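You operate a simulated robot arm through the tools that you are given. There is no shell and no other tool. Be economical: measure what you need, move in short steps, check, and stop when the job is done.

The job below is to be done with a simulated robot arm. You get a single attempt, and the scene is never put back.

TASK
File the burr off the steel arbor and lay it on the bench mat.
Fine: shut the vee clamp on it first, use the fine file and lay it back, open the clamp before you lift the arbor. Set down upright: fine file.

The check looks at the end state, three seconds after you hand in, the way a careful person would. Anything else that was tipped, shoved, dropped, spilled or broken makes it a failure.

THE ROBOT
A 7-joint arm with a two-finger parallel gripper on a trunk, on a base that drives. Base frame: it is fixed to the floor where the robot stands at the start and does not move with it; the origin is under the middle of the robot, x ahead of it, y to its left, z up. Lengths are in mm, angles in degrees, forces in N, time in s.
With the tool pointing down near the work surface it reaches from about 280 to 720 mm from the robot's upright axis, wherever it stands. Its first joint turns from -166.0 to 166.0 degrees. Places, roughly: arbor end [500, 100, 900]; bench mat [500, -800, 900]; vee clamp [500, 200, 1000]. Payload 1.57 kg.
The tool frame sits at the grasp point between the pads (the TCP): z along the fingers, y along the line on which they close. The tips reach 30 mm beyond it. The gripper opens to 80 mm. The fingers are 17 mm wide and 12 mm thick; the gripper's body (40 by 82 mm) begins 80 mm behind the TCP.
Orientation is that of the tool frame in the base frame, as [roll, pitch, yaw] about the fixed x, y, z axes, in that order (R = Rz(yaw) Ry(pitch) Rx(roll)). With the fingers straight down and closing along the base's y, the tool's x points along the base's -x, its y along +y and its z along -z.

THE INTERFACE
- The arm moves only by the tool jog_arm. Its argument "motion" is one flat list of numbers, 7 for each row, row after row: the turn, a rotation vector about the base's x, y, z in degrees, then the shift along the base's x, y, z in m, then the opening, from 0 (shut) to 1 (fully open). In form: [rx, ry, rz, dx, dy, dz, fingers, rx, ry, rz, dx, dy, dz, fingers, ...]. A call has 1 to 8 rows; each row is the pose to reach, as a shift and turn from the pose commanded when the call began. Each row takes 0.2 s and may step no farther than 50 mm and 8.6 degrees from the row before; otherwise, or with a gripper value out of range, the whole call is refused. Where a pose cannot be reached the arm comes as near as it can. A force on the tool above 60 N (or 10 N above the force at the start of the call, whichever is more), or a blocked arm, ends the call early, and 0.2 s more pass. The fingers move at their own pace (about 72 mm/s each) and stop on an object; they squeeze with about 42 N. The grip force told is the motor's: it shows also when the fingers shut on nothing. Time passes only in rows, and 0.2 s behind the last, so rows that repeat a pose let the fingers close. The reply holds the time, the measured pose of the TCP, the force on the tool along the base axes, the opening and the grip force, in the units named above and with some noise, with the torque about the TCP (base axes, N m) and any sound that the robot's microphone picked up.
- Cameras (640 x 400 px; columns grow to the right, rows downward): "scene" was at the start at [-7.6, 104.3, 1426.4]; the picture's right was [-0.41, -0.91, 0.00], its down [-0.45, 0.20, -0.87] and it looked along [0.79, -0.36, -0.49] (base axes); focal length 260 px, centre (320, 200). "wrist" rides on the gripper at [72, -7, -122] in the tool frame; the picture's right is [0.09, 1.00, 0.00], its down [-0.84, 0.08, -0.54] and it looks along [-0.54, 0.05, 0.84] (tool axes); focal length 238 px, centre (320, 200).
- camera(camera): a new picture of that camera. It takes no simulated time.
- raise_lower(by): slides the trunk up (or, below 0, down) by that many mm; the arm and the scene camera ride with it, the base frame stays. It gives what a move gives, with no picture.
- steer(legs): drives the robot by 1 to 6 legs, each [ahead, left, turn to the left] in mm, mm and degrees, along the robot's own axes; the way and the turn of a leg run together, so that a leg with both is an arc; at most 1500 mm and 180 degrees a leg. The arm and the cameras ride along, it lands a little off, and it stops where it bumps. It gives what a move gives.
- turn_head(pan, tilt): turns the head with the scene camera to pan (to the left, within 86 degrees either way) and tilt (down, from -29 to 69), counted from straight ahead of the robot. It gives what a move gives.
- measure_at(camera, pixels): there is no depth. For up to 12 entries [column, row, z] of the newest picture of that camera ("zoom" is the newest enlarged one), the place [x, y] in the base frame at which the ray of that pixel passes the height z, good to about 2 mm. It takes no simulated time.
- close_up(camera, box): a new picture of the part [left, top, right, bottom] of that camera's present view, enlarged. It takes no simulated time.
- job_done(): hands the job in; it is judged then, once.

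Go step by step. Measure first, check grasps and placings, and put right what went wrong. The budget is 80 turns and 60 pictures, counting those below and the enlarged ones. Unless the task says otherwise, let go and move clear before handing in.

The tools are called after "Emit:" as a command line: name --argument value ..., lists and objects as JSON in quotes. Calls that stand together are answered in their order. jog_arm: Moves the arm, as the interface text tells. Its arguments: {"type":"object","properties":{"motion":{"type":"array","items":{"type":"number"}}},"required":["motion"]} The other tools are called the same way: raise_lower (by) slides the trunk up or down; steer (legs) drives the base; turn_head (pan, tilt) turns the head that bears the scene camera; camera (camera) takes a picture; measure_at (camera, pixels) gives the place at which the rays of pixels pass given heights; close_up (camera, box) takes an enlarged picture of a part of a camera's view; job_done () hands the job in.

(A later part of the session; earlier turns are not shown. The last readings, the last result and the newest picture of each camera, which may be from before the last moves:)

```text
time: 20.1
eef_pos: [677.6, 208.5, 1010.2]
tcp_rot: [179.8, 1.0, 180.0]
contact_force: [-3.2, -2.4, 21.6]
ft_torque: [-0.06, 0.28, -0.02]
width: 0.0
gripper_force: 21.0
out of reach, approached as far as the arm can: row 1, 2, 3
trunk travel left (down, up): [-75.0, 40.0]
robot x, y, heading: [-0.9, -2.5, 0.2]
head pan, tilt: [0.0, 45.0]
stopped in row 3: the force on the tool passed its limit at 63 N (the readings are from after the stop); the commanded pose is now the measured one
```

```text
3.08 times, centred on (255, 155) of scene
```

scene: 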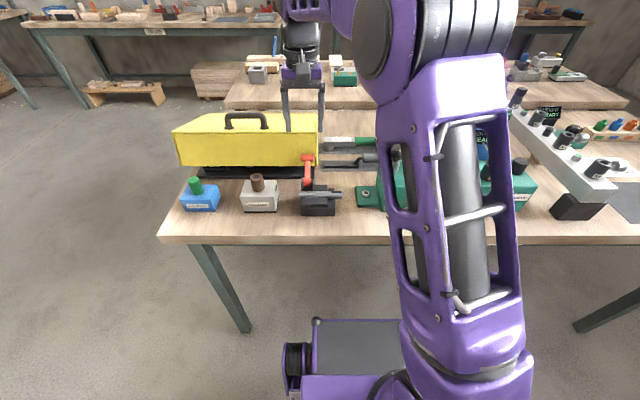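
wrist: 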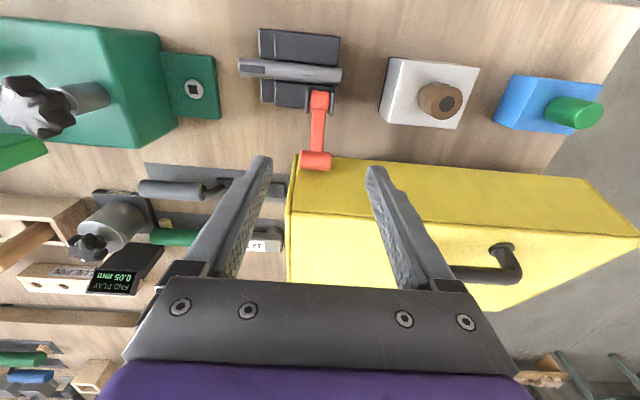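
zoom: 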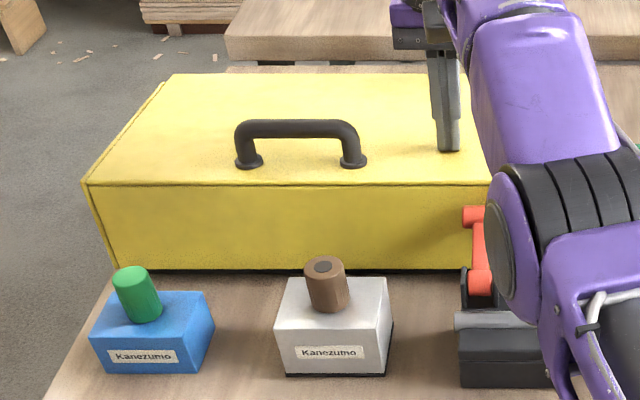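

Pressing stopped at 63 N with a gap of roughly 10 mm still left, so something props the lid — probably the lever's knob against its front face. I'll lift off and look at that spot.

Emit:
jog_arm --motion '[0, 0, 0, 0, 0, 0.04, 0, 0, 0, 0, 0, 0, 0.08, 0, 0, 0, 0, -0.045, 0, 0.1, 0, 0, 0, 0, -0.09, 0.0, 0.11, 0, 0, 0, 0, -0.13, 0.0, 0.11, 0]'

Emit:
camera --camera "wrist"

Emit:
close_up --camera "scene" --box '[250, 120, 350, 220]'

```text
time: 21.2
eef_pos: [625.6, 224.9, 1133.8]
tcp_rot: [-180.0, 0.3, 179.9]
contact_force: [0.6, -0.1, -0.3]
ft_torque: [0.0, 0.03, -0.02]
width: 0.0
gripper_force: 21.1
out of reach, approached as far as the arm can: row 1, 2, 3, 4, 5
trunk travel left (down, up): [-75.0, 40.0]
robot x, y, heading: [0.0, 2.6, 0.0]
head pan, tilt: [0.0, 45.0]
```

```text
19 pictures are left
```

wrist: 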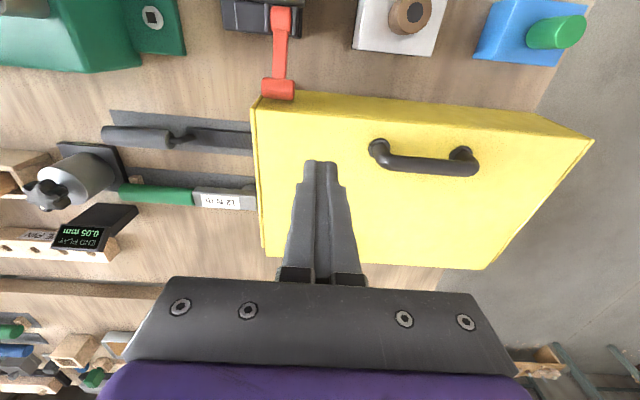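

```text
4.00 times, centred on (300, 170) of scene
```

zoom: 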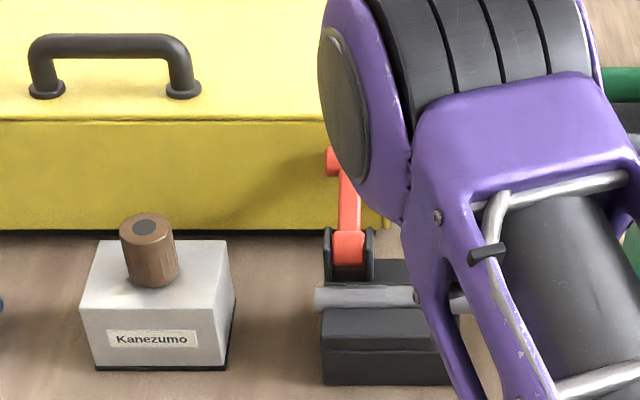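

Emit:
measure_at --camera "wrist" --pixels '[[278, 98, 962], [278, 79, 962], [320, 94, 975], [320, 94, 960], [590, 139, 960], [590, 139, 975], [262, 248, 960], [488, 268, 960], [247, 122, 855], [245, 155, 855], [253, 185, 855], [280, 18, 918]]'

Emit:
measure_at --camera "zoom" --pixels '[[200, 118, 960], [200, 118, 975], [200, 230, 860], [200, 230, 875], [331, 160, 962], [386, 225, 860], [240, 234, 850]]'

```text
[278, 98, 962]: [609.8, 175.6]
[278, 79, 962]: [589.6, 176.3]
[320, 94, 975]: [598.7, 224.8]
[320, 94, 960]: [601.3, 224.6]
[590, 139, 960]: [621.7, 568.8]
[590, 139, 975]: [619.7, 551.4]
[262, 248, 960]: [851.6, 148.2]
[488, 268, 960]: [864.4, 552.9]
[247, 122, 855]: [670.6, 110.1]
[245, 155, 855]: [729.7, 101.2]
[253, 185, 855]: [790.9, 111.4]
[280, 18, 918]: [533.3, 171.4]
```

```text
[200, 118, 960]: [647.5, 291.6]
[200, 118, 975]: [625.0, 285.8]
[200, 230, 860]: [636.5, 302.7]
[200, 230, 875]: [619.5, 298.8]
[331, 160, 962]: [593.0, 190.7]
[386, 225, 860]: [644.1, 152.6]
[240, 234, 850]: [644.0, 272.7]
```

The numbers put the knob's far side near x≈610 and the lid face at ≈ 618–622, too close to tell. A close-up of that corner.

Emit:
close_up --camera "wrist" --box '[245, 60, 325, 130]'

```text
5.71 times, centred on (285, 95) of wrist
```

zoom: 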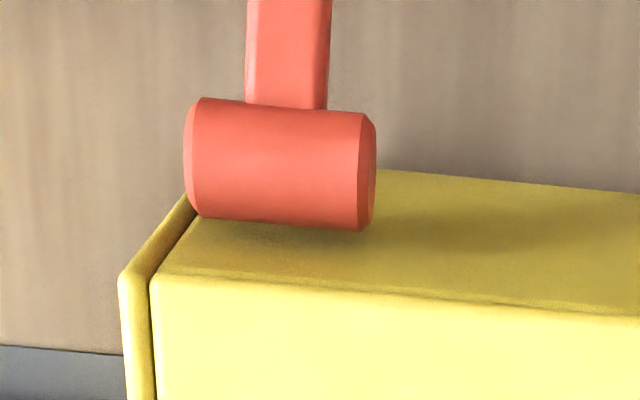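

Emit:
measure_at --camera "zoom" --pixels '[[280, 225, 960], [280, 225, 950], [280, 292, 960], [280, 292, 975], [500, 307, 965], [500, 180, 870], [500, 180, 860], [280, 100, 965], [186, 160, 960], [376, 170, 960]]'

```text
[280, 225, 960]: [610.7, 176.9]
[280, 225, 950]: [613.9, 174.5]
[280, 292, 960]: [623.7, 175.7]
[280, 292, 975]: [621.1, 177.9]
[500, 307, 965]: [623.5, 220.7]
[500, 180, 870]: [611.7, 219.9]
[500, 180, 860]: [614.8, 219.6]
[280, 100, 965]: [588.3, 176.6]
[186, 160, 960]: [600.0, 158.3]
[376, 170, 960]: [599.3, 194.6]
```

The lid seems to have been lifted rather evenly and then lowered to ~18 mm above its original height; it's unclear what's holding it. I'll get the arm out of the scene camera's way and look properly.

Emit:
jog_arm --motion '[0, 0, 0, -0.03, -0.03, 0.02, 0, 0, 0, 0, -0.06, -0.06, 0.04, 0, 0, 0, 0, -0.09, -0.09, 0.06, 0, 0, 0, 0, -0.12, -0.12, 0.06, 0, 0, 0, 0, -0.15, -0.16, 0.06, 0, 0, 0, 0, -0.17, -0.2, 0.06, 0, 0, 0, 0, -0.19, -0.24, 0.06, 0.5, 0, 0, 0, -0.2, -0.28, 0.06, 0.5]'

Emit:
close_up --camera "scene" --box '[165, 90, 345, 220]'

```text
time: 23.1
eef_pos: [426.2, -54.2, 1193.5]
tcp_rot: [-180.0, 0.4, 179.9]
contact_force: [0.2, -0.3, 0.6]
ft_torque: [-0.03, 0.0, -0.03]
width: 40.1
gripper_force: 0.1
out of reach, approached as far as the arm can: row 1
trunk travel left (down, up): [-75.0, 40.0]
robot x, y, heading: [1.3, 1.1, -0.1]
head pan, tilt: [0.0, 45.0]
```

```text
3.08 times, centred on (255, 155) of scene
```

zoom: 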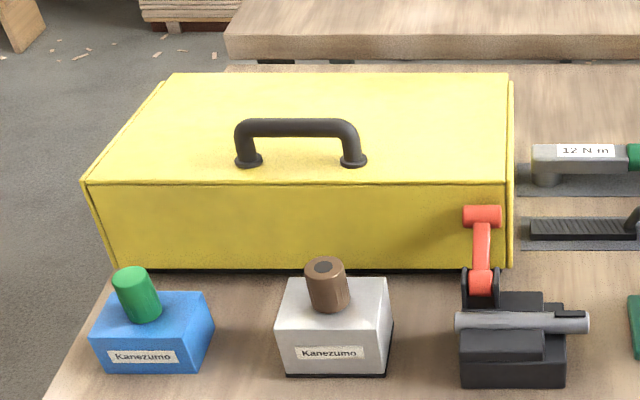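

The rear edge hasn't moved, so the lid is hinged at the rear top with friction, and still ~10 mm open at the front bottom. I'll press again nearer its front edge where the leverage is better.

Emit:
jog_arm --motion '[0, 0, 0, 0.027, 0.037, -0.0, 0, 0, 0, 0, 0.054, 0.074, -0.01, 0, 0, 0, 0, 0.081, 0.111, -0.02, 0, 0, 0, 0, 0.108, 0.148, -0.03, 0, 0, 0, 0, 0.135, 0.185, -0.04, 0, 0, 0, 0, 0.162, 0.222, -0.06, 0, 0, 0, 0, 0.189, 0.259, -0.08, 0, 0, 0, 0, 0.214, 0.294, -0.1, 0]'

Emit:
jog_arm --motion '[0, 0, 0, 0, 0, -0.04, 0, 0, 0, 0, 0, 0, -0.07, 0, 0, 0, 0, 0, 0, -0.08, 0, 0, 0, 0, 0, 0, -0.088, 0, 0, 0, 0, 0, 0, -0.096, 0, 0, 0, 0, 0, 0, -0.104, 0, 0, 0, 0, 0, 0, -0.11, 0]'

```text
time: 24.9
eef_pos: [638.0, 242.6, 1097.3]
tcp_rot: [-179.9, 0.2, 179.8]
contact_force: [-1.7, 1.2, 0.7]
ft_torque: [0.05, -0.05, -0.01]
width: 0.0
gripper_force: 21.5
trunk travel left (down, up): [-75.0, 40.0]
robot x, y, heading: [-2.8, -0.2, -0.0]
head pan, tilt: [0.0, 45.0]
```

```text
time: 26.2
eef_pos: [641.2, 241.4, 1011.0]
tcp_rot: [179.4, 1.8, 179.7]
contact_force: [-6.3, -1.8, 24.1]
ft_torque: [-0.12, 0.36, 0.01]
width: 0.1
gripper_force: 21.2
trunk travel left (down, up): [-75.0, 40.0]
robot x, y, heading: [-0.5, 0.3, -0.1]
head pan, tilt: [0.0, 45.0]
stopped in row 6: the force on the tool passed its limit at 65 N (the readings are from after the stop); the commanded pose is now the measured one
```

The stop is firm at the same tip height (981) as before, so something solid supports the lid there. Zooming into the gap along its lower edge.

Emit:
close_up --camera "scene" --box '[170, 140, 270, 200]'

```text
6.40 times, centred on (220, 170) of scene
```

zoom: 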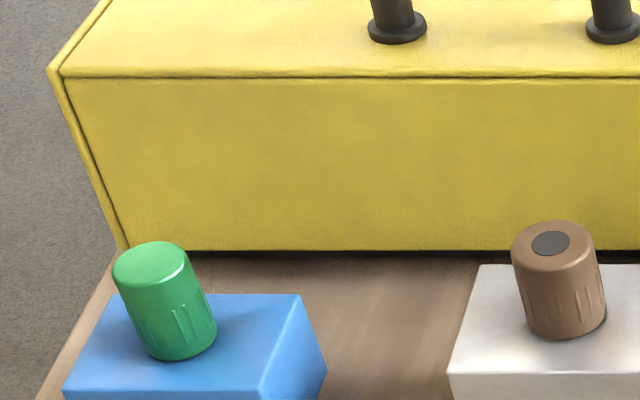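

The gap shrank to about 2 px (≈6 mm) during this press, so the hinge seems damped. Holding a steady ~45 N push for longer.

Emit:
jog_arm --motion '[0, 0, 0, 0, 0, -0.003, 0, 0, 0, 0, 0, 0, -0.006, 0, 0, 0, 0, 0, 0, -0.006, 0, 0, 0, 0, 0, 0, -0.006, 0, 0, 0, 0, 0, 0, -0.006, 0, 0, 0, 0, 0, 0, -0.006, 0, 0, 0, 0, 0, 0, -0.006, 0, 0, 0, 0, 0, 0, -0.006, 0]'

```text
time: 28.0
eef_pos: [640.4, 243.5, 1006.8]
tcp_rot: [179.3, 2.1, 179.8]
contact_force: [-3.5, -0.8, 42.0]
ft_torque: [-0.14, 0.39, 0.0]
width: 0.0
gripper_force: 21.3
trunk travel left (down, up): [-75.0, 40.0]
robot x, y, heading: [-1.7, 0.0, -0.1]
head pan, tilt: [0.0, 45.0]
```

It sank ~4 mm more. Continuing the steady push.

Emit:
jog_arm --motion '[0, 0, 0, 0, 0, -0.002, 0, 0, 0, 0, 0, 0, -0.003, 0, 0, 0, 0, 0, 0, -0.004, 0, 0, 0, 0, 0, 0, -0.005, 0, 0, 0, 0, 0, 0, -0.006, 0, 0, 0, 0, 0, 0, -0.007, 0, 0, 0, 0, 0, 0, -0.008, 0, 0, 0, 0, 0, 0, -0.009, 0]'

Emit:
close_up --camera "scene" --box '[170, 140, 270, 200]'

```text
time: 29.8
eef_pos: [640.5, 242.3, 998.2]
tcp_rot: [179.3, 1.9, 179.9]
contact_force: [-7.0, -1.4, 42.7]
ft_torque: [-0.13, 0.48, -0.07]
width: 0.0
gripper_force: 21.2
trunk travel left (down, up): [-75.0, 40.0]
robot x, y, heading: [-3.2, 1.1, 0.0]
head pan, tilt: [0.0, 45.0]
```

```text
6.40 times, centred on (220, 170) of scene
```

zoom: 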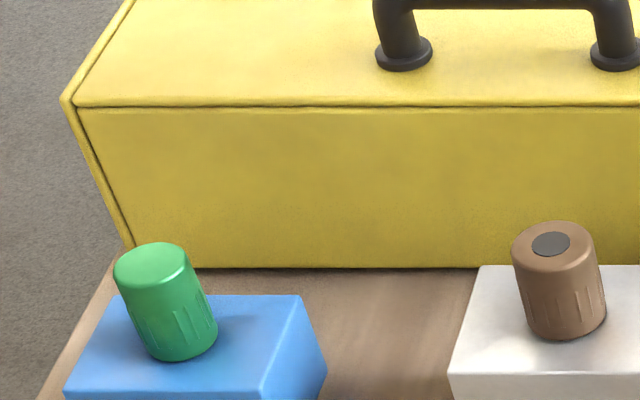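

The lid's lower edge (row 267) is now level with the white block's top edge (265), as originally. One more steady push to seat it fully.

Emit:
jog_arm --motion '[0, 0, 0, 0, 0, -0.001, 0, 0, 0, 0, 0, 0, -0.002, 0, 0, 0, 0, 0, 0, -0.003, 0, 0, 0, 0, 0, 0, -0.003, 0, 0, 0, 0, 0, 0, -0.003, 0, 0, 0, 0, 0, 0, -0.003, 0, 0, 0, 0, 0, 0, -0.003, 0]'

```text
time: 31.4
eef_pos: [639.8, 242.0, 996.6]
tcp_rot: [179.2, 2.0, 179.8]
contact_force: [-13.0, -2.5, 49.3]
ft_torque: [-0.19, 0.72, 0.0]
width: 0.0
gripper_force: 21.2
trunk travel left (down, up): [-75.0, 40.0]
robot x, y, heading: [-1.4, -2.5, 0.1]
head pan, tilt: [0.0, 45.0]
```

The lid is seated (rising force, no more travel). Now I'll lift off and carefully press the lever's knob from above with closed fingertips, slightly on my side, to test whether it's at its stop.

Emit:
jog_arm --motion '[0, 0, 0, 0, 0, 0.04, 0, 0, 0, 0, 0, 0, 0.07, 0, 0, 0, 0, -0.02, -0.03, 0.07, 0, 0, 0, 0, -0.044, -0.065, 0.06, 0, 0, 0, 0, -0.044, -0.065, 0.035, 0]'

Emit:
jog_arm --motion '[0, 0, 0, 0, 0, -0.01, 0, 0, 0, 0, 0, 0, -0.02, 0, 0, 0, 0, 0, 0, -0.026, 0, 0, 0, 0, 0, 0, -0.032, 0, 0, 0, 0, 0, 0, -0.036, 0, 0, 0, 0, 0, 0, -0.039, 0]'

Emit:
close_up --camera "scene" --box '[260, 130, 350, 220]'

```text
time: 32.6
eef_pos: [598.9, 178.5, 1022.3]
tcp_rot: [179.5, 1.4, 179.8]
contact_force: [-0.4, 0.3, -0.2]
ft_torque: [0.0, -0.01, 0.02]
width: 0.0
gripper_force: 21.1
trunk travel left (down, up): [-75.0, 40.0]
robot x, y, heading: [-1.9, -0.7, 0.0]
head pan, tilt: [0.0, 45.0]
```

```text
time: 34.0
eef_pos: [596.5, 178.3, 987.0]
tcp_rot: [179.4, 1.9, 179.8]
contact_force: [-3.6, 0.6, 26.0]
ft_torque: [-0.05, -0.18, 0.14]
width: 0.0
gripper_force: 21.4
trunk travel left (down, up): [-75.0, 40.0]
robot x, y, heading: [-1.4, -1.7, -0.0]
head pan, tilt: [0.0, 45.0]
```

```text
4.44 times, centred on (305, 175) of scene
```

zoom: 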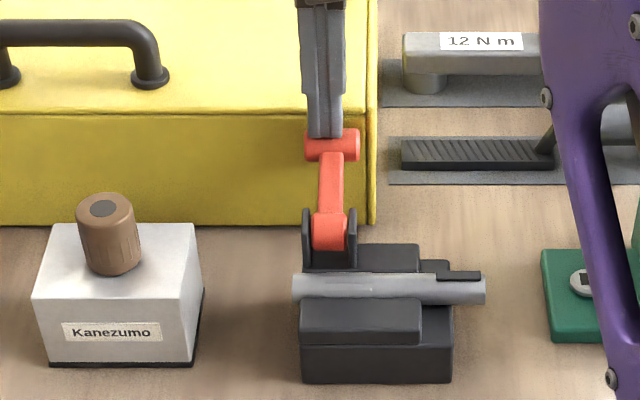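

The lid is properly shut, and the lever yields further down (knob top now ≈957). Continuing to press down slowly.

Emit:
jog_arm --motion '[0, 0, 0, 0.001, 0, -0.004, 0, 0, 0, 0, 0.002, 0, -0.008, 0, 0, 0, 0, 0.003, 0, -0.012, 0, 0, 0, 0, 0.003, 0, -0.016, 0, 0, 0, 0, 0.003, 0, -0.02, 0, 0, 0, 0, 0.003, 0, -0.024, 0]'

```text
time: 34.6
eef_pos: [599.1, 179.2, 988.2]
tcp_rot: [179.2, 2.3, 180.0]
contact_force: [-17.2, -5.1, 26.4]
ft_torque: [-0.14, 0.24, -0.02]
width: 0.0
gripper_force: 20.8
trunk travel left (down, up): [-75.0, 40.0]
robot x, y, heading: [2.4, 0.1, 0.1]
head pan, tilt: [0.0, 45.0]
stopped in row 2: the force on the tool passed its limit at 63 N (the readings are from after the stop); the commanded pose is now the measured one
```

A hard stop now at 63 N (knob top z≈958). I'll lift off and look at lever, lid gap and clamp from above.

Emit:
jog_arm --motion '[0, 0, 0, -0.002, 0, 0.04, 0, 0, 0, 0, -0.03, -0.01, 0.07, 0, 0, 0, 0, -0.06, -0.02, 0.1, 0, 0, 0, 0, -0.09, -0.03, 0.11, 1, 0, 0, 0, -0.1, -0.03, 0.11, 1]'

Emit:
close_up --camera "wrist" --box '[240, 70, 380, 230]'

```text
time: 35.8
eef_pos: [498.9, 148.2, 1093.8]
tcp_rot: [179.4, 2.0, 179.9]
contact_force: [-0.2, 0.3, 0.5]
ft_torque: [0.0, -0.03, -0.02]
width: 79.6
gripper_force: 1.0
trunk travel left (down, up): [-75.0, 40.0]
robot x, y, heading: [-0.9, 0.2, -0.0]
head pan, tilt: [0.0, 45.0]
```

```text
2.50 times, centred on (310, 150) of wrist
```

zoom: 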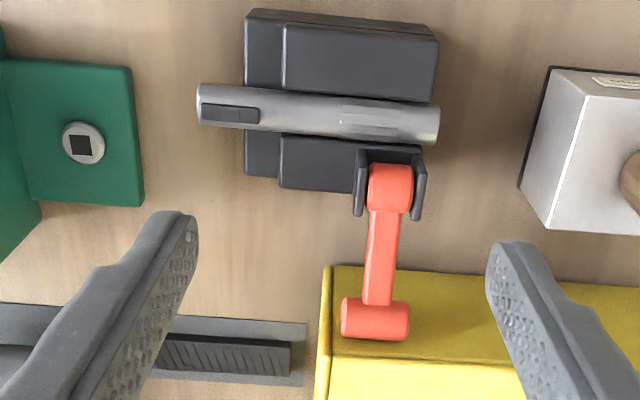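

Emit:
measure_at --camera "zoom" --pixels '[[375, 338, 945], [375, 302, 950], [375, 320, 947], [450, 365, 955], [450, 275, 850], [391, 185, 920], [229, 113, 912], [203, 110, 912], [258, 116, 912], [198, 103, 900], [439, 127, 900], [290, 375, 860]]'

```text
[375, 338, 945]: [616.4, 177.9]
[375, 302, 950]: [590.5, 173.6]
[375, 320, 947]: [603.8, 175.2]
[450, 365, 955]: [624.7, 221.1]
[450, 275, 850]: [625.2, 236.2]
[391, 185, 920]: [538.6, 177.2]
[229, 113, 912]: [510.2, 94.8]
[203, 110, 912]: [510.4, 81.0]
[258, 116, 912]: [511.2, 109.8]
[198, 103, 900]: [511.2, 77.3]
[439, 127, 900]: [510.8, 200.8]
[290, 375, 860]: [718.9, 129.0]
```

The lid is back in place (vertical face at x≈625), and the lever's knob sits at (604,947) with 10 mm clearance to it, against its own stop: clamp shut. The file lies at x≈717, on the edge of reach, so I'll drive 90 mm ahead and look at the file from above.

Emit:
steer --legs '[[90, 0, 0]]'

```text
time: 36.9
eef_pos: [589.0, 148.7, 1093.8]
tcp_rot: [179.4, 2.0, 179.9]
contact_force: [0.1, -0.8, -0.2]
ft_torque: [0.04, 0.02, 0.02]
width: 80.1
gripper_force: 0.0
trunk travel left (down, up): [-75.0, 40.0]
robot x, y, heading: [91.0, -4.0, -0.1]
head pan, tilt: [0.0, 45.0]
```

Arrived at x=91. I'll move above the file handle and turn the tool +90° so the fingers close along x across the handle.

Emit:
jog_arm --motion '[0, 0, 8, 0.0, -0.03, 0.025, 1, 0, 0, 16, 0.02, -0.06, 0.05, 1, 0, 0, 24, 0.04, -0.09, 0.05, 1, 0, 0, 32, 0.06, -0.12, 0.05, 1, 0, 0, 40, 0.08, -0.14, 0.05, 1, 0, 0, 48, 0.1, -0.16, 0.05, 1, 0, 0, 56, 0.12, -0.18, 0.05, 1, 0, 0, 64, 0.128, -0.194, 0.05, 1]'

Emit:
jog_arm --motion '[0, 0, 8, 0, 0, 0, 0.7, 0, 0, 16, 0, 0, 0, 0.7, 0, 0, 24, 0, 0, 0, 0.7, 0, 0, 26, 0, 0, 0, 0.7]'

Emit:
camera --camera "wrist"

```text
time: 38.7
eef_pos: [718.3, -45.6, 1143.3]
tcp_rot: [179.2, 1.9, -116.0]
contact_force: [0.0, 0.3, -0.1]
ft_torque: [0.0, 0.0, 0.0]
width: 80.2
gripper_force: 0.1
trunk travel left (down, up): [-75.0, 40.0]
robot x, y, heading: [87.6, -2.2, 0.2]
head pan, tilt: [0.0, 45.0]
```

```text
time: 39.7
eef_pos: [717.1, -45.0, 1143.8]
tcp_rot: [179.3, 2.0, -90.0]
contact_force: [-0.8, 0.6, 0.0]
ft_torque: [-0.02, -0.01, 0.0]
width: 55.9
gripper_force: 0.0
trunk travel left (down, up): [-75.0, 40.0]
robot x, y, heading: [86.6, -2.3, 0.2]
head pan, tilt: [0.0, 45.0]
```

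```text
11 pictures are left
```

wrist: 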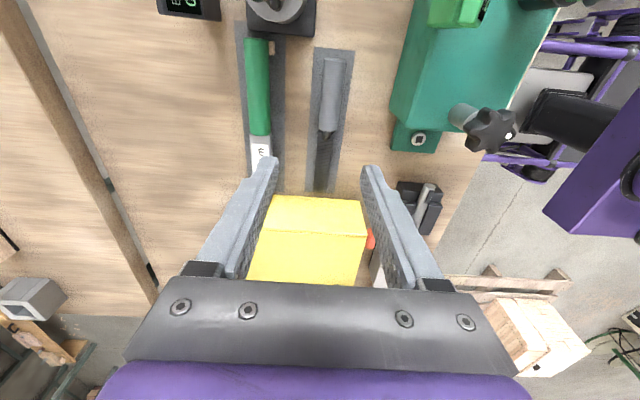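

The handle spans (333,58)–(327,130) and the blade to (321,190), clear of neighbours at this opening. Measuring.

Emit:
measure_at --camera "wrist" --pixels '[[333, 60, 885], [327, 129, 885], [320, 92, 885], [341, 94, 885], [330, 93, 885], [321, 188, 862], [315, 175, 862], [330, 175, 862], [325, 150, 862], [310, 191, 849], [337, 191, 849], [452, 105, 1000]]'

Emit:
close_up --camera "wrist" --box '[280, 40, 400, 200]'

```text
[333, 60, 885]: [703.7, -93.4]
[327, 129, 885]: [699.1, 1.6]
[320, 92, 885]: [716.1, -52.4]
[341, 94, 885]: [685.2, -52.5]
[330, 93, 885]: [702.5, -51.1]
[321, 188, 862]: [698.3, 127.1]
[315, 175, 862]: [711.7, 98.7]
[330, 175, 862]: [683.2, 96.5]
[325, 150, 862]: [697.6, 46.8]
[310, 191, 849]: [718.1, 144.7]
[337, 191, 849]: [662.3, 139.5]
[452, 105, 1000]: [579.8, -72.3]
```

```text
2.50 times, centred on (340, 120) of wrist
```

zoom: 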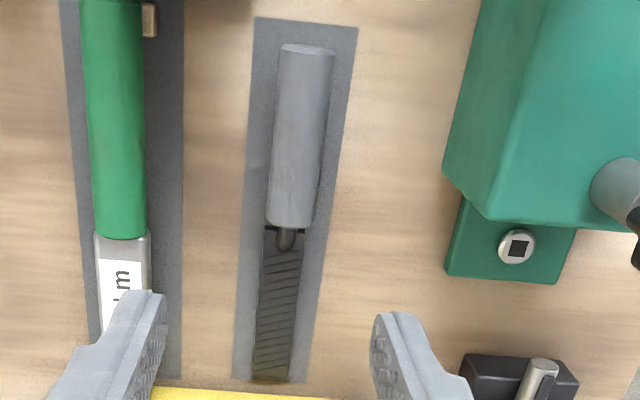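

Handle axis at x≈702, y −93…2, about z≈887; blade y 12…127. I'll descend to grip it near its blade end (y≈−22), straightening the tool's small tilt.

Emit:
jog_arm --motion '[-1, -0.4, 0, -0.008, 0.012, -0.045, 0.7, -2, -0.7, 0, -0.0155, 0.023, -0.09, 0.7, -2, -0.7, 0, -0.0155, 0.023, -0.135, 0.7, -2, -0.7, 0, -0.0155, 0.023, -0.18, 0.7, -2, -0.7, 0, -0.0155, 0.023, -0.205, 0.7]'

Emit:
close_up --camera "wrist" --box '[220, 40, 420, 280]'

```text
time: 40.9
eef_pos: [703.3, -21.4, 937.8]
tcp_rot: [179.9, -0.1, -90.1]
contact_force: [0.2, -0.4, -0.7]
ft_torque: [0.01, 0.0, 0.0]
width: 56.2
gripper_force: 0.0
trunk travel left (down, up): [-75.0, 40.0]
robot x, y, heading: [92.0, -2.5, -0.1]
head pan, tilt: [0.0, 45.0]
```

```text
1.67 times, centred on (320, 160) of wrist
```

zoom: 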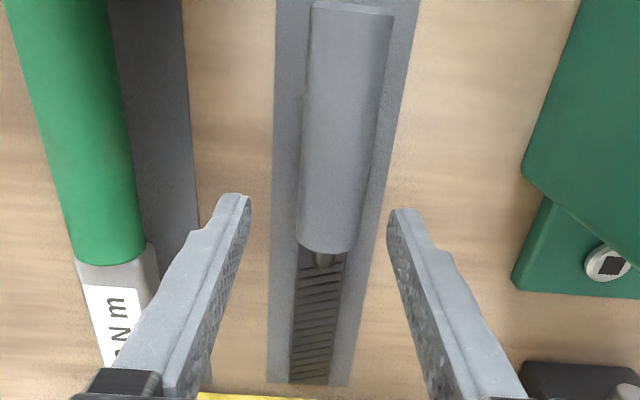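

Fingers straddle the handle well. Lowering to z≈892 and closing.

Emit:
jog_arm --motion '[0, 0, 0, -0.002, 0, -0.02, 0.7, 0, 0, 0, -0.002, 0, -0.035, 0.7, 0, 0, 0, -0.002, 0, -0.045, 0.7, 0, 0, 0, -0.002, 0, -0.045, 0, 0, 0, 0, -0.002, 0, -0.045, 0, 0, 0, 0, -0.002, 0, -0.045, 0]'

```text
time: 42.3
eef_pos: [700.8, -22.1, 891.4]
tcp_rot: [179.9, -0.1, -90.1]
contact_force: [0.2, -0.2, -0.4]
ft_torque: [-0.21, 0.03, 0.01]
width: 29.1
gripper_force: 39.0
trunk travel left (down, up): [-75.0, 40.0]
robot x, y, heading: [86.2, 3.1, -0.0]
head pan, tilt: [0.0, 45.0]
```

The handle is gripped at 29.1 mm. Rest pose to remember: TCP (700.8, −22.1, 891.4), yaw −90. Lifting.

Emit:
jog_arm --motion '[0, 0, 0, 0, 0, 0.02, 0, 0, 0, 0, 0, 0, 0.06, 0, 0, 0, 0, 0, 0, 0.1, 0, 0, 0, 0, 0, 0, 0.15, 0, 0, 0, 0, 0, 0, 0.19, 0]'

Emit:
jog_arm --motion '[0, 0, 0, -0.04, 0, 0, 0, 0, 0, 0, -0.08, 0, 0, 0, 0, 0, -8, -0.12, 0.01, 0, 0, 0, 0, -16, -0.16, 0.03, 0, 0, 0, 0, -24, -0.195, 0.05, 0, 0, 0, 0, -32, -0.23, 0.07, 0, 0, 0, 0, -40, -0.26, 0.09, 0, 0, 0, 0, -48, -0.28, 0.11, 0, 0]'

Emit:
jog_arm --motion '[0, 0, -8, 0, 0.003, 0, 0, 0, 0, -16, 0, 0.006, 0, 0, 0, 0, -24, 0, 0.007, 0, 0, 0, 0, -32, 0, 0.007, 0, 0, 0, 0, -40, 0, 0.007, 0, 0, 0, 0, -42, 0, 0.007, 0, 0]'

Emit:
camera --camera "wrist"

```text
time: 43.5
eef_pos: [698.4, -21.9, 1084.3]
tcp_rot: [-180.0, 0.0, -90.0]
contact_force: [-0.6, -0.4, 0.9]
ft_torque: [0.02, 0.03, 0.05]
width: 0.1
gripper_force: 21.4
trunk travel left (down, up): [-75.0, 40.0]
robot x, y, heading: [88.3, -1.2, -0.2]
head pan, tilt: [0.0, 45.0]
```

```text
time: 45.5
eef_pos: [420.2, 85.9, 1041.7]
tcp_rot: [174.8, -5.6, -138.2]
contact_force: [-0.3, -1.3, -0.3]
ft_torque: [0.03, 0.03, -0.01]
width: 0.1
gripper_force: 21.8
trunk travel left (down, up): [-75.0, 40.0]
robot x, y, heading: [91.4, -1.7, 0.0]
head pan, tilt: [0.0, 45.0]
stopped in row 8: the arm was blocked; the commanded pose is now the measured one
```

```text
time: 46.9
eef_pos: [419.2, 93.9, 1035.8]
tcp_rot: [175.1, -6.9, 179.7]
contact_force: [0.3, -0.7, -0.5]
ft_torque: [-0.03, 0.0, -0.02]
width: 0.0
gripper_force: 21.2
trunk travel left (down, up): [-75.0, 40.0]
robot x, y, heading: [88.4, -0.7, -0.2]
head pan, tilt: [0.0, 45.0]
```

```text
8 pictures are left
```

wrist: 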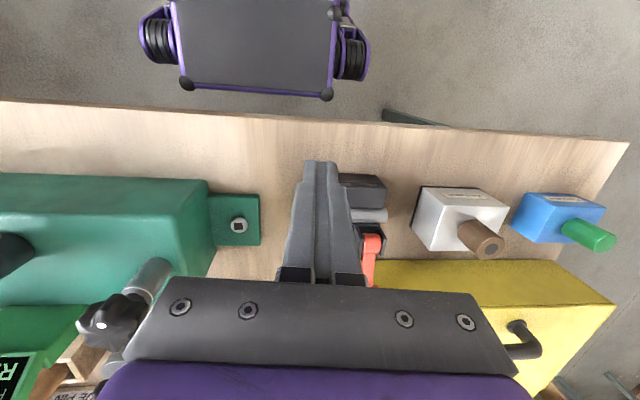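

The grip slipped: width is 0.1, so the file slid out of the fingers at the start of the lift (I held it above its middle). I'll go back over the file, straightening the tool, and look where it lies.

Emit:
jog_arm --motion '[0, 0, 0, 0.03, 0, 0.03, 0, -2.5, -3.5, 0, 0.07, -0.01, 0.05, 0, -4.9, -6.9, 0, 0.11, -0.03, 0.05, 0, -4.9, -6.9, 0, 0.15, -0.05, 0.05, 0.5, -4.9, -6.9, 0, 0.19, -0.07, 0.05, 0.7, -4.9, -6.9, 0, 0.22, -0.09, 0.05, 0.7]'

Emit:
jog_arm --motion '[0, 0, 8, 0.01, -0.005, 0, 0.7, 0, 0, 16, 0.02, -0.01, 0, 0.7, 0, 0, 24, 0.03, -0.015, 0, 0.7, 0, 0, 32, 0.04, -0.02, 0, 0.7, 0, 0, 40, 0.05, -0.025, 0, 0.7, 0, 0, 48, 0.06, -0.026, 0, 0.7, 0, 0, 56, 0.061, -0.026, 0, 0.7, 0, 0, 64, 0.061, -0.026, 0, 0.7]'

Emit:
jog_arm --motion '[0, 0, 8, 0, 0, 0, 0.7, 0, 0, 16, 0, 0, -0.04, 0.7, 0, 0, 24, 0, 0, -0.08, 0.7, 0, 0, 26, 0, 0, -0.12, 0.7]'

Emit:
camera --camera "wrist"

```text
time: 48.3
eef_pos: [639.0, 2.1, 1093.4]
tcp_rot: [180.0, 1.6, 179.7]
contact_force: [0.4, 0.3, -0.1]
ft_torque: [-0.05, -0.06, 0.0]
width: 55.9
gripper_force: 0.1
trunk travel left (down, up): [-75.0, 40.0]
robot x, y, heading: [89.4, 3.2, -0.2]
head pan, tilt: [0.0, 45.0]
```

```text
time: 50.1
eef_pos: [700.8, -22.5, 1093.2]
tcp_rot: [-180.0, 1.6, -116.1]
contact_force: [-0.7, 0.1, 0.2]
ft_torque: [0.03, 0.0, 0.02]
width: 56.0
gripper_force: 0.0
trunk travel left (down, up): [-75.0, 40.0]
robot x, y, heading: [87.2, 0.8, -0.0]
head pan, tilt: [0.0, 45.0]
```

```text
time: 51.1
eef_pos: [700.8, -20.3, 973.2]
tcp_rot: [-179.9, 1.6, -90.0]
contact_force: [0.1, -0.3, -0.3]
ft_torque: [-0.02, 0.02, 0.0]
width: 56.1
gripper_force: 0.1
trunk travel left (down, up): [-75.0, 40.0]
robot x, y, heading: [85.9, 1.2, 0.0]
head pan, tilt: [0.0, 45.0]
```

```text
7 pictures are left
```

wrist: 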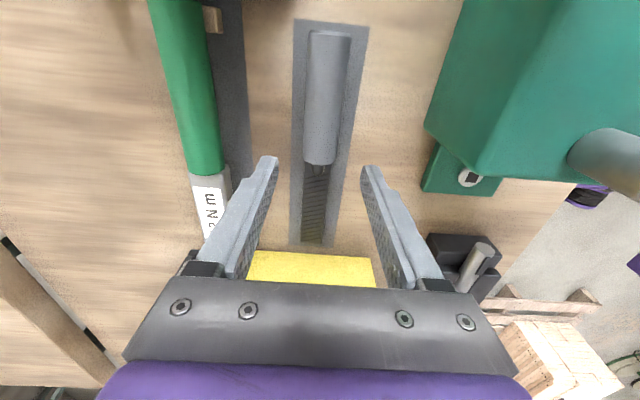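

The file still lies upright on its patch, unmoved. Measuring the handle's ends again from this lower height to get its true height.

Emit:
measure_at --camera "wrist" --pixels '[[329, 35, 885], [329, 35, 865], [319, 163, 885], [319, 163, 865], [308, 120, 885], [345, 121, 885], [308, 120, 870], [345, 121, 870], [313, 243, 855], [313, 243, 865], [328, 22, 850], [315, 165, 870]]'

```text
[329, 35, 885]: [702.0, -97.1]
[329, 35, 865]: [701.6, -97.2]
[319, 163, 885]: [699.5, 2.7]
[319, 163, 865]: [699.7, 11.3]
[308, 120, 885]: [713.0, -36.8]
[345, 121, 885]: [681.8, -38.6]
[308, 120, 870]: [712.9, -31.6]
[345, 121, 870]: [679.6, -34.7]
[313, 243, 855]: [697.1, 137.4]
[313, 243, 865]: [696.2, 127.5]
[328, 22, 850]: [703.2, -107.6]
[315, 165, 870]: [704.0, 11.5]
```

The slip suggests only the pad tips touched the handle's upper half, so I should go lower. I'll descend until I feel the bench or reach z≈878, before closing.

Emit:
jog_arm --motion '[-1.6, 0, 0, 0, -0.002, -0.04, 0.7, -1.6, 0, 0, 0, -0.002, -0.07, 0.7, -1.6, 0, 0, 0, -0.002, -0.083, 0.7, -1.6, 0, 0, 0, -0.002, -0.086, 0.7, -1.6, 0, 0, 0, -0.002, -0.089, 0.7, -1.6, 0, 0, 0, -0.002, -0.092, 0.7]'

```text
time: 52.5
eef_pos: [702.2, -25.3, 890.1]
tcp_rot: [-179.2, 0.0, -90.3]
contact_force: [-4.4, -4.1, 59.3]
ft_torque: [0.03, 2.19, 0.37]
width: 58.4
gripper_force: 1.1
trunk travel left (down, up): [-75.0, 40.0]
robot x, y, heading: [88.3, 0.6, 0.0]
head pan, tilt: [0.0, 45.0]
```

Fingertips touched the bench: bench top is z≈860 (so TCP 890–892 is right). The slip must come from the blade-heavy balance, so I'll grip closer to the blade (y≈−9) and lift very slowly.

Emit:
jog_arm --motion '[0, 0, 0, 0, 0, 0.012, 0.7, 0, 0, 0, -0.001, 0.014, 0.012, 0.7, 0, 0, 0, -0.001, 0.014, 0.0105, 0, 0, 0, 0, -0.001, 0.014, 0.0105, 0, 0, 0, 0, -0.001, 0.014, 0.0105, 0, 0, 0, 0, -0.001, 0.014, 0.0105, 0]'

Emit:
jog_arm --motion '[0, 0, 0, 0, 0, 0.002, 0, 0, 0, 0, 0, 0, 0.004, 0, 0, 0, 0, 0, 0, 0.006, 0, 0, 0, 0, 0, 0, 0.009, 0, 0, 0, 0, 0, 0, 0.012, 0, 0, 0, 0, 0, 0, 0.015, 0]'

```text
time: 53.9
eef_pos: [699.4, -9.5, 892.3]
tcp_rot: [179.9, -0.1, -90.3]
contact_force: [-0.2, 0.5, -1.5]
ft_torque: [-0.19, -0.03, 0.0]
width: 29.3
gripper_force: 39.5
trunk travel left (down, up): [-75.0, 40.0]
robot x, y, heading: [89.5, 1.8, -0.1]
head pan, tilt: [0.0, 45.0]
```

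```text
time: 55.3
eef_pos: [699.4, -10.5, 907.3]
tcp_rot: [180.0, 0.0, -90.2]
contact_force: [-0.3, 0.3, -2.4]
ft_torque: [-0.17, -0.02, -0.02]
width: 29.6
gripper_force: 39.2
trunk travel left (down, up): [-75.0, 40.0]
robot x, y, heading: [90.4, 1.4, 0.1]
head pan, tilt: [0.0, 45.0]
```

The file is held this time (2.4 N load, width 29.6). Rest reference: TCP (699.4, −9.5, 892.3). Lifting further at a gentle pace.

Emit:
jog_arm --motion '[0, 0, 0, 0, 0, 0.008, 0, 0, 0, 0, 0, 0, 0.02, 0, 0, 0, 0, 0, 0, 0.035, 0, 0, 0, 0, 0, 0, 0.05, 0, 0, 0, 0, 0, 0, 0.068, 0, 0, 0, 0, 0, 0, 0.086, 0, 0, 0, 0, 0, 0, 0.102, 0, 0, 0, 0, 0, 0, 0.11, 0]'

```text
time: 57.1
eef_pos: [699.9, -11.5, 1017.9]
tcp_rot: [180.0, 0.0, -90.1]
contact_force: [0.4, -0.1, -2.4]
ft_torque: [-0.16, 0.04, -0.01]
width: 29.3
gripper_force: 38.4
trunk travel left (down, up): [-75.0, 40.0]
robot x, y, heading: [87.3, 1.2, 0.0]
head pan, tilt: [0.0, 45.0]
```

Holding steady. Lifting above all posts, then driving back 90 mm so the arbor is at a comfortable reach.

Emit:
jog_arm --motion '[0, 0, 0, 0, 0, 0.01, 0, 0, 0, 0, 0, 0, 0.025, 0, 0, 0, 0, 0, 0, 0.04, 0, 0, 0, 0, 0, 0, 0.055, 0, 0, 0, 0, 0, 0, 0.07, 0, 0, 0, 0, 0, 0, 0.08, 0]'

Emit:
steer --legs '[[-90, 0, 0]]'

```text
time: 58.5
eef_pos: [698.2, -9.6, 1096.9]
tcp_rot: [180.0, 0.0, -90.2]
contact_force: [-1.1, -1.2, -2.6]
ft_torque: [-0.21, -0.01, -0.02]
width: 29.0
gripper_force: 39.0
trunk travel left (down, up): [-75.0, 40.0]
robot x, y, heading: [83.6, -0.1, 0.0]
head pan, tilt: [0.0, 45.0]
```

```text
time: 59.6
eef_pos: [607.9, -10.4, 1096.6]
tcp_rot: [-180.0, 0.0, -90.3]
contact_force: [0.0, 1.3, -3.8]
ft_torque: [-0.18, 0.02, 0.0]
width: 29.2
gripper_force: 39.1
trunk travel left (down, up): [-75.0, 40.0]
robot x, y, heading: [-0.6, 2.7, -0.0]
head pan, tilt: [0.0, 45.0]
```

Now turning the file −90° so its blade points to +x, on the way to the arbor.

Emit:
jog_arm --motion '[0, 0, -7, -0.02, 0.01, 0, 0, 0, 0, -14, -0.04, 0.02, 0, 0, 0, 0, -21, -0.06, 0.035, 0, 0, 0, 0, -28, -0.08, 0.05, 0, 0, 0, 0, -35, -0.1, 0.065, 0, 0, 0, 0, -42, -0.12, 0.08, 0, 0, 0, 0, -49, -0.14, 0.09, 0, 0, 0, 0, -56, -0.155, 0.1, 0, 0]'

Emit:
jog_arm --motion '[0, 0, -7, -0.01, 0.002, 0, 0, 0, 0, -14, -0.018, 0.004, 0, 0, 0, 0, -21, -0.022, 0.005, -0.01, 0, 0, 0, -28, -0.022, 0.005, -0.025, 0, 0, 0, -33.7, -0.022, 0.005, -0.04, 0, 0, 0, -33.7, -0.022, 0.005, -0.055, 0, 0, 0, -33.7, -0.022, 0.005, -0.07, 0]'

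Emit:
close_up --camera "wrist" --box '[220, 40, 420, 290]'

```text
time: 61.4
eef_pos: [454.3, 87.7, 1097.4]
tcp_rot: [-180.0, 0.0, -146.4]
contact_force: [1.2, -0.2, -3.5]
ft_torque: [-0.1, 0.16, 0.02]
width: 29.2
gripper_force: 38.8
trunk travel left (down, up): [-75.0, 40.0]
robot x, y, heading: [-6.9, -2.3, -0.2]
head pan, tilt: [0.0, 45.0]
```

```text
time: 63.0
eef_pos: [430.2, 95.7, 1027.1]
tcp_rot: [-179.9, 0.0, -180.0]
contact_force: [0.3, -0.3, -3.3]
ft_torque: [0.0, 0.23, -0.01]
width: 29.3
gripper_force: 38.9
trunk travel left (down, up): [-75.0, 40.0]
robot x, y, heading: [-3.6, -2.0, -0.1]
head pan, tilt: [0.0, 45.0]
```

```text
1.60 times, centred on (320, 165) of wrist
```

zoom: 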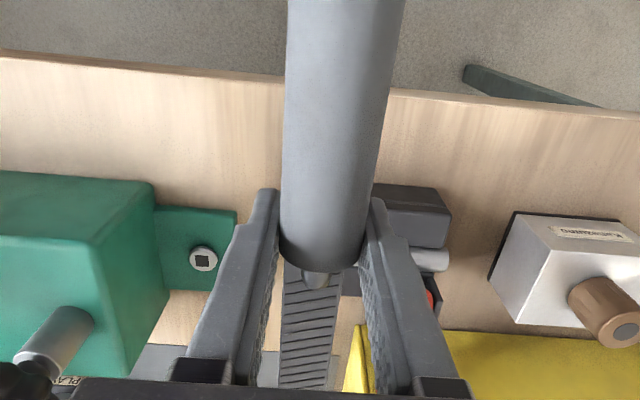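

The file is level, blade over the arbor's burr end. Lowering slowly to find the burr by touch, slightly back at x≈415.

Emit:
jog_arm --motion '[0, 0, 0, -0.008, 0, -0.03, 0, 0, 0, 0, -0.015, 0, -0.055, 0, 0, 0, 0, -0.015, 0, -0.065, 0, 0, 0, 0, -0.015, 0, -0.07, 0, 0, 0, 0, -0.015, 0, -0.074, 0, 0, 0, 0, -0.015, 0, -0.077, 0]'

```text
time: 64.4
eef_pos: [414.6, 95.0, 949.0]
tcp_rot: [-179.9, 0.0, -179.9]
contact_force: [-0.4, -0.1, -2.9]
ft_torque: [0.0, 0.22, 0.01]
width: 29.1
gripper_force: 38.9
trunk travel left (down, up): [-75.0, 40.0]
robot x, y, heading: [-2.9, 2.5, -0.2]
head pan, tilt: [0.0, 45.0]
```

Emit:
jog_arm --motion '[0, 0, 0, 0, 0, -0.002, 0, 0, 0, 0, 0, 0, -0.004, 0, 0, 0, 0, 0, 0, -0.006, 0, 0, 0, 0, 0, 0, -0.008, 0]'

```text
time: 65.4
eef_pos: [414.6, 95.0, 941.6]
tcp_rot: [179.9, 0.1, 180.0]
contact_force: [-6.4, -2.2, 14.9]
ft_torque: [-0.05, -1.24, -0.14]
width: 29.4
gripper_force: 39.2
trunk travel left (down, up): [-75.0, 40.0]
robot x, y, heading: [-5.5, -0.9, 0.0]
head pan, tilt: [0.0, 45.0]
```

Contact on the burr (≈18 N at 80 mm ahead of the grip). Filing with back-and-forth strokes along x.

Emit:
jog_arm --motion '[0, 0, 0, 0.015, 0, 0, 0, 0, 0, 0, 0.03, 0, 0, 0, 0, 0, 0, 0.015, 0, 0, 0, 0, 0, 0, 0, 0, 0, 0, 0, 0, 0, -0.015, 0, 0, 0, 0, 0, 0, 0, 0, 0, 0, 0, 0, 0, 0.015, 0, 0, 0, 0, 0, 0, 0.03, 0, 0, 0]'

```text
time: 67.2
eef_pos: [445.5, 95.0, 942.9]
tcp_rot: [-180.0, 0.1, 180.0]
contact_force: [-3.8, 0.4, 12.1]
ft_torque: [0.05, -0.6, 0.05]
width: 29.2
gripper_force: 39.3
trunk travel left (down, up): [-75.0, 40.0]
robot x, y, heading: [-3.3, 1.9, -0.2]
head pan, tilt: [0.0, 45.0]
```

No sound, force steady. More strokes, then I'll lift and look.

Emit:
jog_arm --motion '[0, 0, 0, -0.02, 0, 0, 0, 0, 0, 0, -0.04, 0, -0.001, 0, 0, 0, 0, -0.02, 0, -0.001, 0, 0, 0, 0, 0, 0, -0.001, 0, 0, 0, 0, -0.02, 0, -0.001, 0, 0, 0, 0, -0.04, 0, -0.001, 0, 0, 0, 0, -0.02, 0, -0.001, 0, 0, 0, 0, 0, 0, -0.001, 0]'

Emit:
jog_arm --motion '[0, 0, 0, -0.02, 0.002, 0, 0, 0, 0, 0, -0.04, 0.002, 0, 0, 0, 0, 0, -0.02, 0.002, 0, 0, 0, 0, 0, 0, 0, 0, 0, 0, 0, 0, -0.02, -0.003, 0, 0, 0, 0, 0, -0.04, -0.003, 0, 0, 0, 0, 0, -0.02, 0, 0, 0, 0, 0, 0, -0.03, 0, 0, 0]'

Emit:
jog_arm --motion '[0, 0, 0, 0, 0, 0.02, 0, 0, 0, 0, -0.01, -0.02, 0.04, 0, 0, 0, 0, -0.02, -0.04, 0.06, 0, 0, 0, 0, -0.02, -0.05, 0.08, 0]'

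Emit:
close_up --camera "wrist" --box '[310, 130, 430, 250]'

```text
time: 69.0
eef_pos: [446.6, 93.3, 942.1]
tcp_rot: [179.8, 0.0, -180.0]
contact_force: [-2.9, 1.1, 12.8]
ft_torque: [0.04, -0.63, 0.1]
width: 29.1
gripper_force: 39.1
trunk travel left (down, up): [-75.0, 40.0]
robot x, y, heading: [-0.7, 1.2, 0.2]
head pan, tilt: [0.0, 45.0]
```

```text
time: 70.8
eef_pos: [415.7, 95.8, 940.4]
tcp_rot: [180.0, -0.2, 179.9]
contact_force: [0.2, -0.3, -2.3]
ft_torque: [0.03, 0.2, 0.01]
width: 29.1
gripper_force: 38.7
trunk travel left (down, up): [-75.0, 40.0]
robot x, y, heading: [-3.0, -0.4, -0.1]
head pan, tilt: [0.0, 45.0]
```

```text
time: 71.8
eef_pos: [396.9, 44.2, 1020.5]
tcp_rot: [-179.9, 0.0, 180.0]
contact_force: [0.5, 0.5, -2.7]
ft_torque: [0.04, 0.17, 0.02]
width: 29.4
gripper_force: 38.7
trunk travel left (down, up): [-75.0, 40.0]
robot x, y, heading: [-3.6, -2.6, 0.0]
head pan, tilt: [0.0, 45.0]
```

```text
3.33 times, centred on (370, 190) of wrist
```

zoom: 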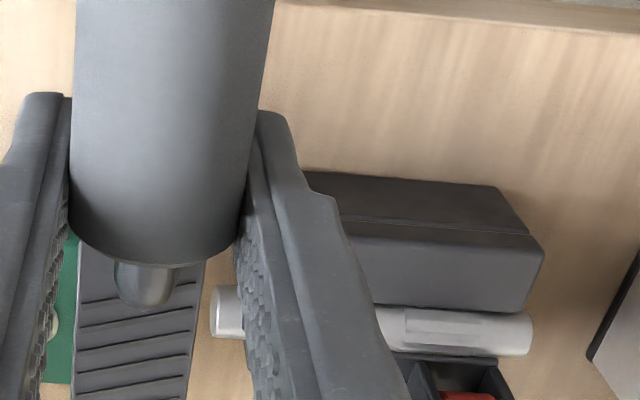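

The contact vanished at constant height on the last strokes and the arbor's end now shows bare bright steel: the burr is off. Carrying the file back: up, turn +90°, and to the drive pose.

Emit:
jog_arm --motion '[0, 0, 0, 0, 0, 0.03, 0, 0, 0, 0, 0.01, 0, 0.06, 0, 0, 0, 7, 0.03, -0.005, 0.077, 0, 0, 0, 14, 0.06, -0.01, 0.077, 0, 0, 0, 21, 0.09, -0.015, 0.077, 0, 0, 0, 28, 0.12, -0.025, 0.077, 0, 0, 0, 35, 0.15, -0.035, 0.077, 0, 0, 0, 42, 0.18, -0.045, 0.077, 0]'

Emit:
jog_arm --motion '[0, 0, 7, 0.012, -0.004, 0, 0, 0, 0, 14, 0.022, -0.008, 0, 0, 0, 0, 21, 0.03, -0.01, 0, 0, 0, 0, 28, 0.032, -0.01, 0, 0, 0, 0, 35, 0.032, -0.01, 0, 0, 0, 0, 42, 0.032, -0.01, 0, 0, 0, 0, 48, 0.032, -0.01, 0, 0]'

Emit:
steer --legs '[[90, 0, 0]]'

```text
time: 73.6
eef_pos: [578.0, -2.5, 1097.3]
tcp_rot: [180.0, -0.1, -137.9]
contact_force: [-0.4, 0.1, -2.7]
ft_torque: [-0.11, 0.1, 0.0]
width: 29.3
gripper_force: 38.6
trunk travel left (down, up): [-75.0, 40.0]
robot x, y, heading: [-4.4, 1.5, -0.3]
head pan, tilt: [0.0, 45.0]
```

```text
time: 75.2
eef_pos: [607.4, -11.9, 1097.7]
tcp_rot: [180.0, -0.1, -89.9]
contact_force: [0.1, -1.0, -3.4]
ft_torque: [-0.2, 0.0, 0.0]
width: 29.2
gripper_force: 39.0
trunk travel left (down, up): [-75.0, 40.0]
robot x, y, heading: [-5.2, -0.7, 0.1]
head pan, tilt: [0.0, 45.0]
```

```text
time: 76.3
eef_pos: [697.7, -10.5, 1097.5]
tcp_rot: [-180.0, 0.1, -89.9]
contact_force: [0.1, 0.3, -3.3]
ft_torque: [-0.2, -0.02, 0.0]
width: 29.3
gripper_force: 39.1
trunk travel left (down, up): [-75.0, 40.0]
robot x, y, heading: [86.4, -2.0, 0.1]
head pan, tilt: [0.0, 45.0]
```

Positioned over the rest place within 2 mm. Lowering the file onto its patch.

Emit:
jog_arm --motion '[0, 0, 0, 0.001, 0.001, -0.04, 0, 0, 0, 0, 0.001, 0.001, -0.08, 0, 0, 0, 0, 0.001, 0.001, -0.12, 0, 0, 0, 0, 0.001, 0.001, -0.155, 0, 0, 0, 0, 0.001, 0.001, -0.18, 0, 0, 0, 0, 0.001, 0.001, -0.195, 0, 0, 0, 0, 0.001, 0.001, -0.202, 0, 0, 0, 0, 0.001, 0.001, -0.2045, 0]'

```text
time: 78.1
eef_pos: [698.7, -9.7, 893.6]
tcp_rot: [179.9, 0.0, -90.0]
contact_force: [0.1, -0.1, -3.5]
ft_torque: [-0.15, 0.0, 0.01]
width: 29.2
gripper_force: 39.4
trunk travel left (down, up): [-75.0, 40.0]
robot x, y, heading: [86.5, 0.1, 0.0]
head pan, tilt: [0.0, 45.0]
```

Emit:
jog_arm --motion '[0, 0, 0, 0, 0, -0.001, 0, 0, 0, 0, 0, 0, -0.0018, 0, 0, 0, 0, 0, 0, -0.0018, 0.15, 0, 0, 0, 0, 0, -0.0018, 0.5, 0, 0, 0, 0, 0, -0.0018, 0.7, 0, 0, 0, 0, 0, -0.0018, 0.7, 0, 0, 0, 0, 0, 0.02, 0.7, 0, 0, 0, 0, 0, 0.05, 0.7]'

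Emit:
jog_arm --motion '[0, 0, 0, 0, 0, 0.04, 0.7, 0, 0, 0, 0, 0, 0.08, 0.7, 0, 0, 0, 0, 0, 0.12, 0.7, 0, 0, 0, 0, 0, 0.15, 0.7]'

Emit:
camera --camera "wrist"

```text
time: 79.9
eef_pos: [699.9, -10.9, 942.8]
tcp_rot: [179.9, -0.1, -90.0]
contact_force: [0.2, -0.5, 0.2]
ft_torque: [-0.01, 0.0, 0.02]
width: 56.1
gripper_force: 0.0
trunk travel left (down, up): [-75.0, 40.0]
robot x, y, heading: [84.9, -0.6, 0.2]
head pan, tilt: [0.0, 45.0]
```

```text
time: 80.9
eef_pos: [698.2, -12.9, 1094.7]
tcp_rot: [179.9, 0.0, -89.9]
contact_force: [0.1, 0.1, -0.1]
ft_torque: [-0.01, 0.04, 0.01]
width: 56.4
gripper_force: 0.1
trunk travel left (down, up): [-75.0, 40.0]
robot x, y, heading: [87.2, -0.8, -0.2]
head pan, tilt: [0.0, 45.0]
```

```text
4 pictures are left
```

wrist: 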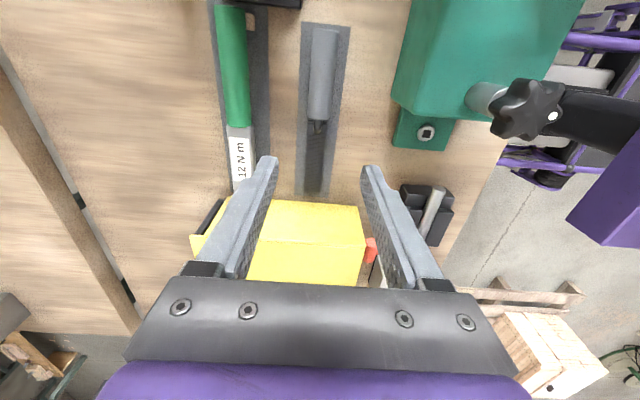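

The file is back on its patch, upright, and the arbor end looks clean. Next: turn the tool back and go over the lever's knob to open the clamp.

Emit:
jog_arm --motion '[0, 0, -8, -0.01, 0.02, 0, 0.62, 0, 0, -16, -0.025, 0.045, 0, 0.62, 0, 0, -24, -0.04, 0.07, 0, 0.62, 0, 0, -32, -0.055, 0.1, 0, 0.62, 0, 0, -40, -0.07, 0.13, 0, 0.62, 0, 0, -48, -0.085, 0.16, 0, 0.62, 0, 0, -56, -0.098, 0.18, 0, 0.62, 0, 0, -64, -0.098, 0.189, 0, 0.62]'

Emit:
jog_arm --motion '[0, 0, -8, 0, 0, -0.01, 0.62, 0, 0, -16, 0, 0, -0.02, 0.62, 0, 0, -24, 0, 0, -0.03, 0.62, 0, 0, -26, 0, 0, -0.05, 0.62]'

```text
time: 82.7
eef_pos: [602.4, 179.7, 1092.4]
tcp_rot: [180.0, 0.1, -154.1]
contact_force: [0.3, -0.8, 0.0]
ft_torque: [-0.02, 0.01, 0.02]
width: 49.5
gripper_force: 0.1
trunk travel left (down, up): [-75.0, 40.0]
robot x, y, heading: [86.4, 3.5, -0.0]
head pan, tilt: [0.0, 45.0]
```

```text
time: 83.7
eef_pos: [602.5, 178.7, 1043.3]
tcp_rot: [-179.9, 0.0, 180.0]
contact_force: [0.1, 0.1, -0.3]
ft_torque: [-0.03, -0.01, 0.03]
width: 49.6
gripper_force: 0.0
trunk travel left (down, up): [-75.0, 40.0]
robot x, y, heading: [86.1, 0.8, -0.3]
head pan, tilt: [0.0, 45.0]
```

Aligned. Descending on the knob's ends and closing.

Emit:
jog_arm --motion '[0, 0, 0, -0.001, -0.002, -0.03, 0.62, 0, 0, 0, -0.001, -0.002, -0.06, 0.62, 0, 0, 0, -0.001, -0.002, -0.078, 0.62, 0, 0, 0, -0.001, -0.002, -0.088, 0.62, 0, 0, 0, -0.001, -0.002, -0.088, 0, 0, 0, 0, -0.001, -0.002, -0.088, 0, 0, 0, 0, -0.001, -0.002, -0.088, 0]'

```text
time: 85.3
eef_pos: [600.7, 174.9, 956.0]
tcp_rot: [180.0, 0.0, 179.9]
contact_force: [-0.9, -12.9, -2.2]
ft_torque: [-0.41, -0.3, -0.09]
width: 35.5
gripper_force: 42.7
trunk travel left (down, up): [-75.0, 40.0]
robot x, y, heading: [91.7, -2.0, 0.0]
head pan, tilt: [0.0, 45.0]
```

The knob is gripped. The recorded poses fit a pivot at about (539,936) with R≈68, so I'll swing it back up along that arc.

Emit:
jog_arm --motion '[0, 0, 0, -0.002, -0.001, 0.0084, 0, 0, 0, 0, -0.0054, -0.001, 0.0167, 0, 0, 0, 0, -0.0097, -0.001, 0.0245, 0, 0, 0, 0, -0.015, -0.001, 0.0317, 0, 0, 0, 0, -0.021, -0.001, 0.038, 0, 0, 0, 0, -0.028, -0.001, 0.0437, 0]'

Emit:
jog_arm --motion '[0, 0, 0, -0.0075, 0, 0.0045, 0, 0, 0, 0, -0.0157, 0, 0.0082, 0, 0, 0, 0, -0.024, 0, 0.0105, 0, 0, 0, 0, -0.033, 0, 0.012, 0, 0, 0, 0, -0.042, 0, 0.0123, 0, 0, 0, 0, -0.051, 0, 0.0113, 0]'

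```text
time: 86.7
eef_pos: [574.9, 175.9, 999.1]
tcp_rot: [179.9, 0.1, 179.9]
contact_force: [15.5, -14.3, -8.2]
ft_torque: [-0.49, -1.3, 0.12]
width: 35.7
gripper_force: 42.5
trunk travel left (down, up): [-75.0, 40.0]
robot x, y, heading: [88.4, -2.4, 0.2]
head pan, tilt: [0.0, 45.0]
```

```text
time: 88.1
eef_pos: [521.9, 175.9, 1010.7]
tcp_rot: [179.9, -0.1, 180.0]
contact_force: [15.0, -14.0, 6.0]
ft_torque: [-0.26, -1.34, -0.01]
width: 35.3
gripper_force: 42.0
trunk travel left (down, up): [-75.0, 40.0]
robot x, y, heading: [88.5, 1.9, 0.4]
head pan, tilt: [0.0, 45.0]
```

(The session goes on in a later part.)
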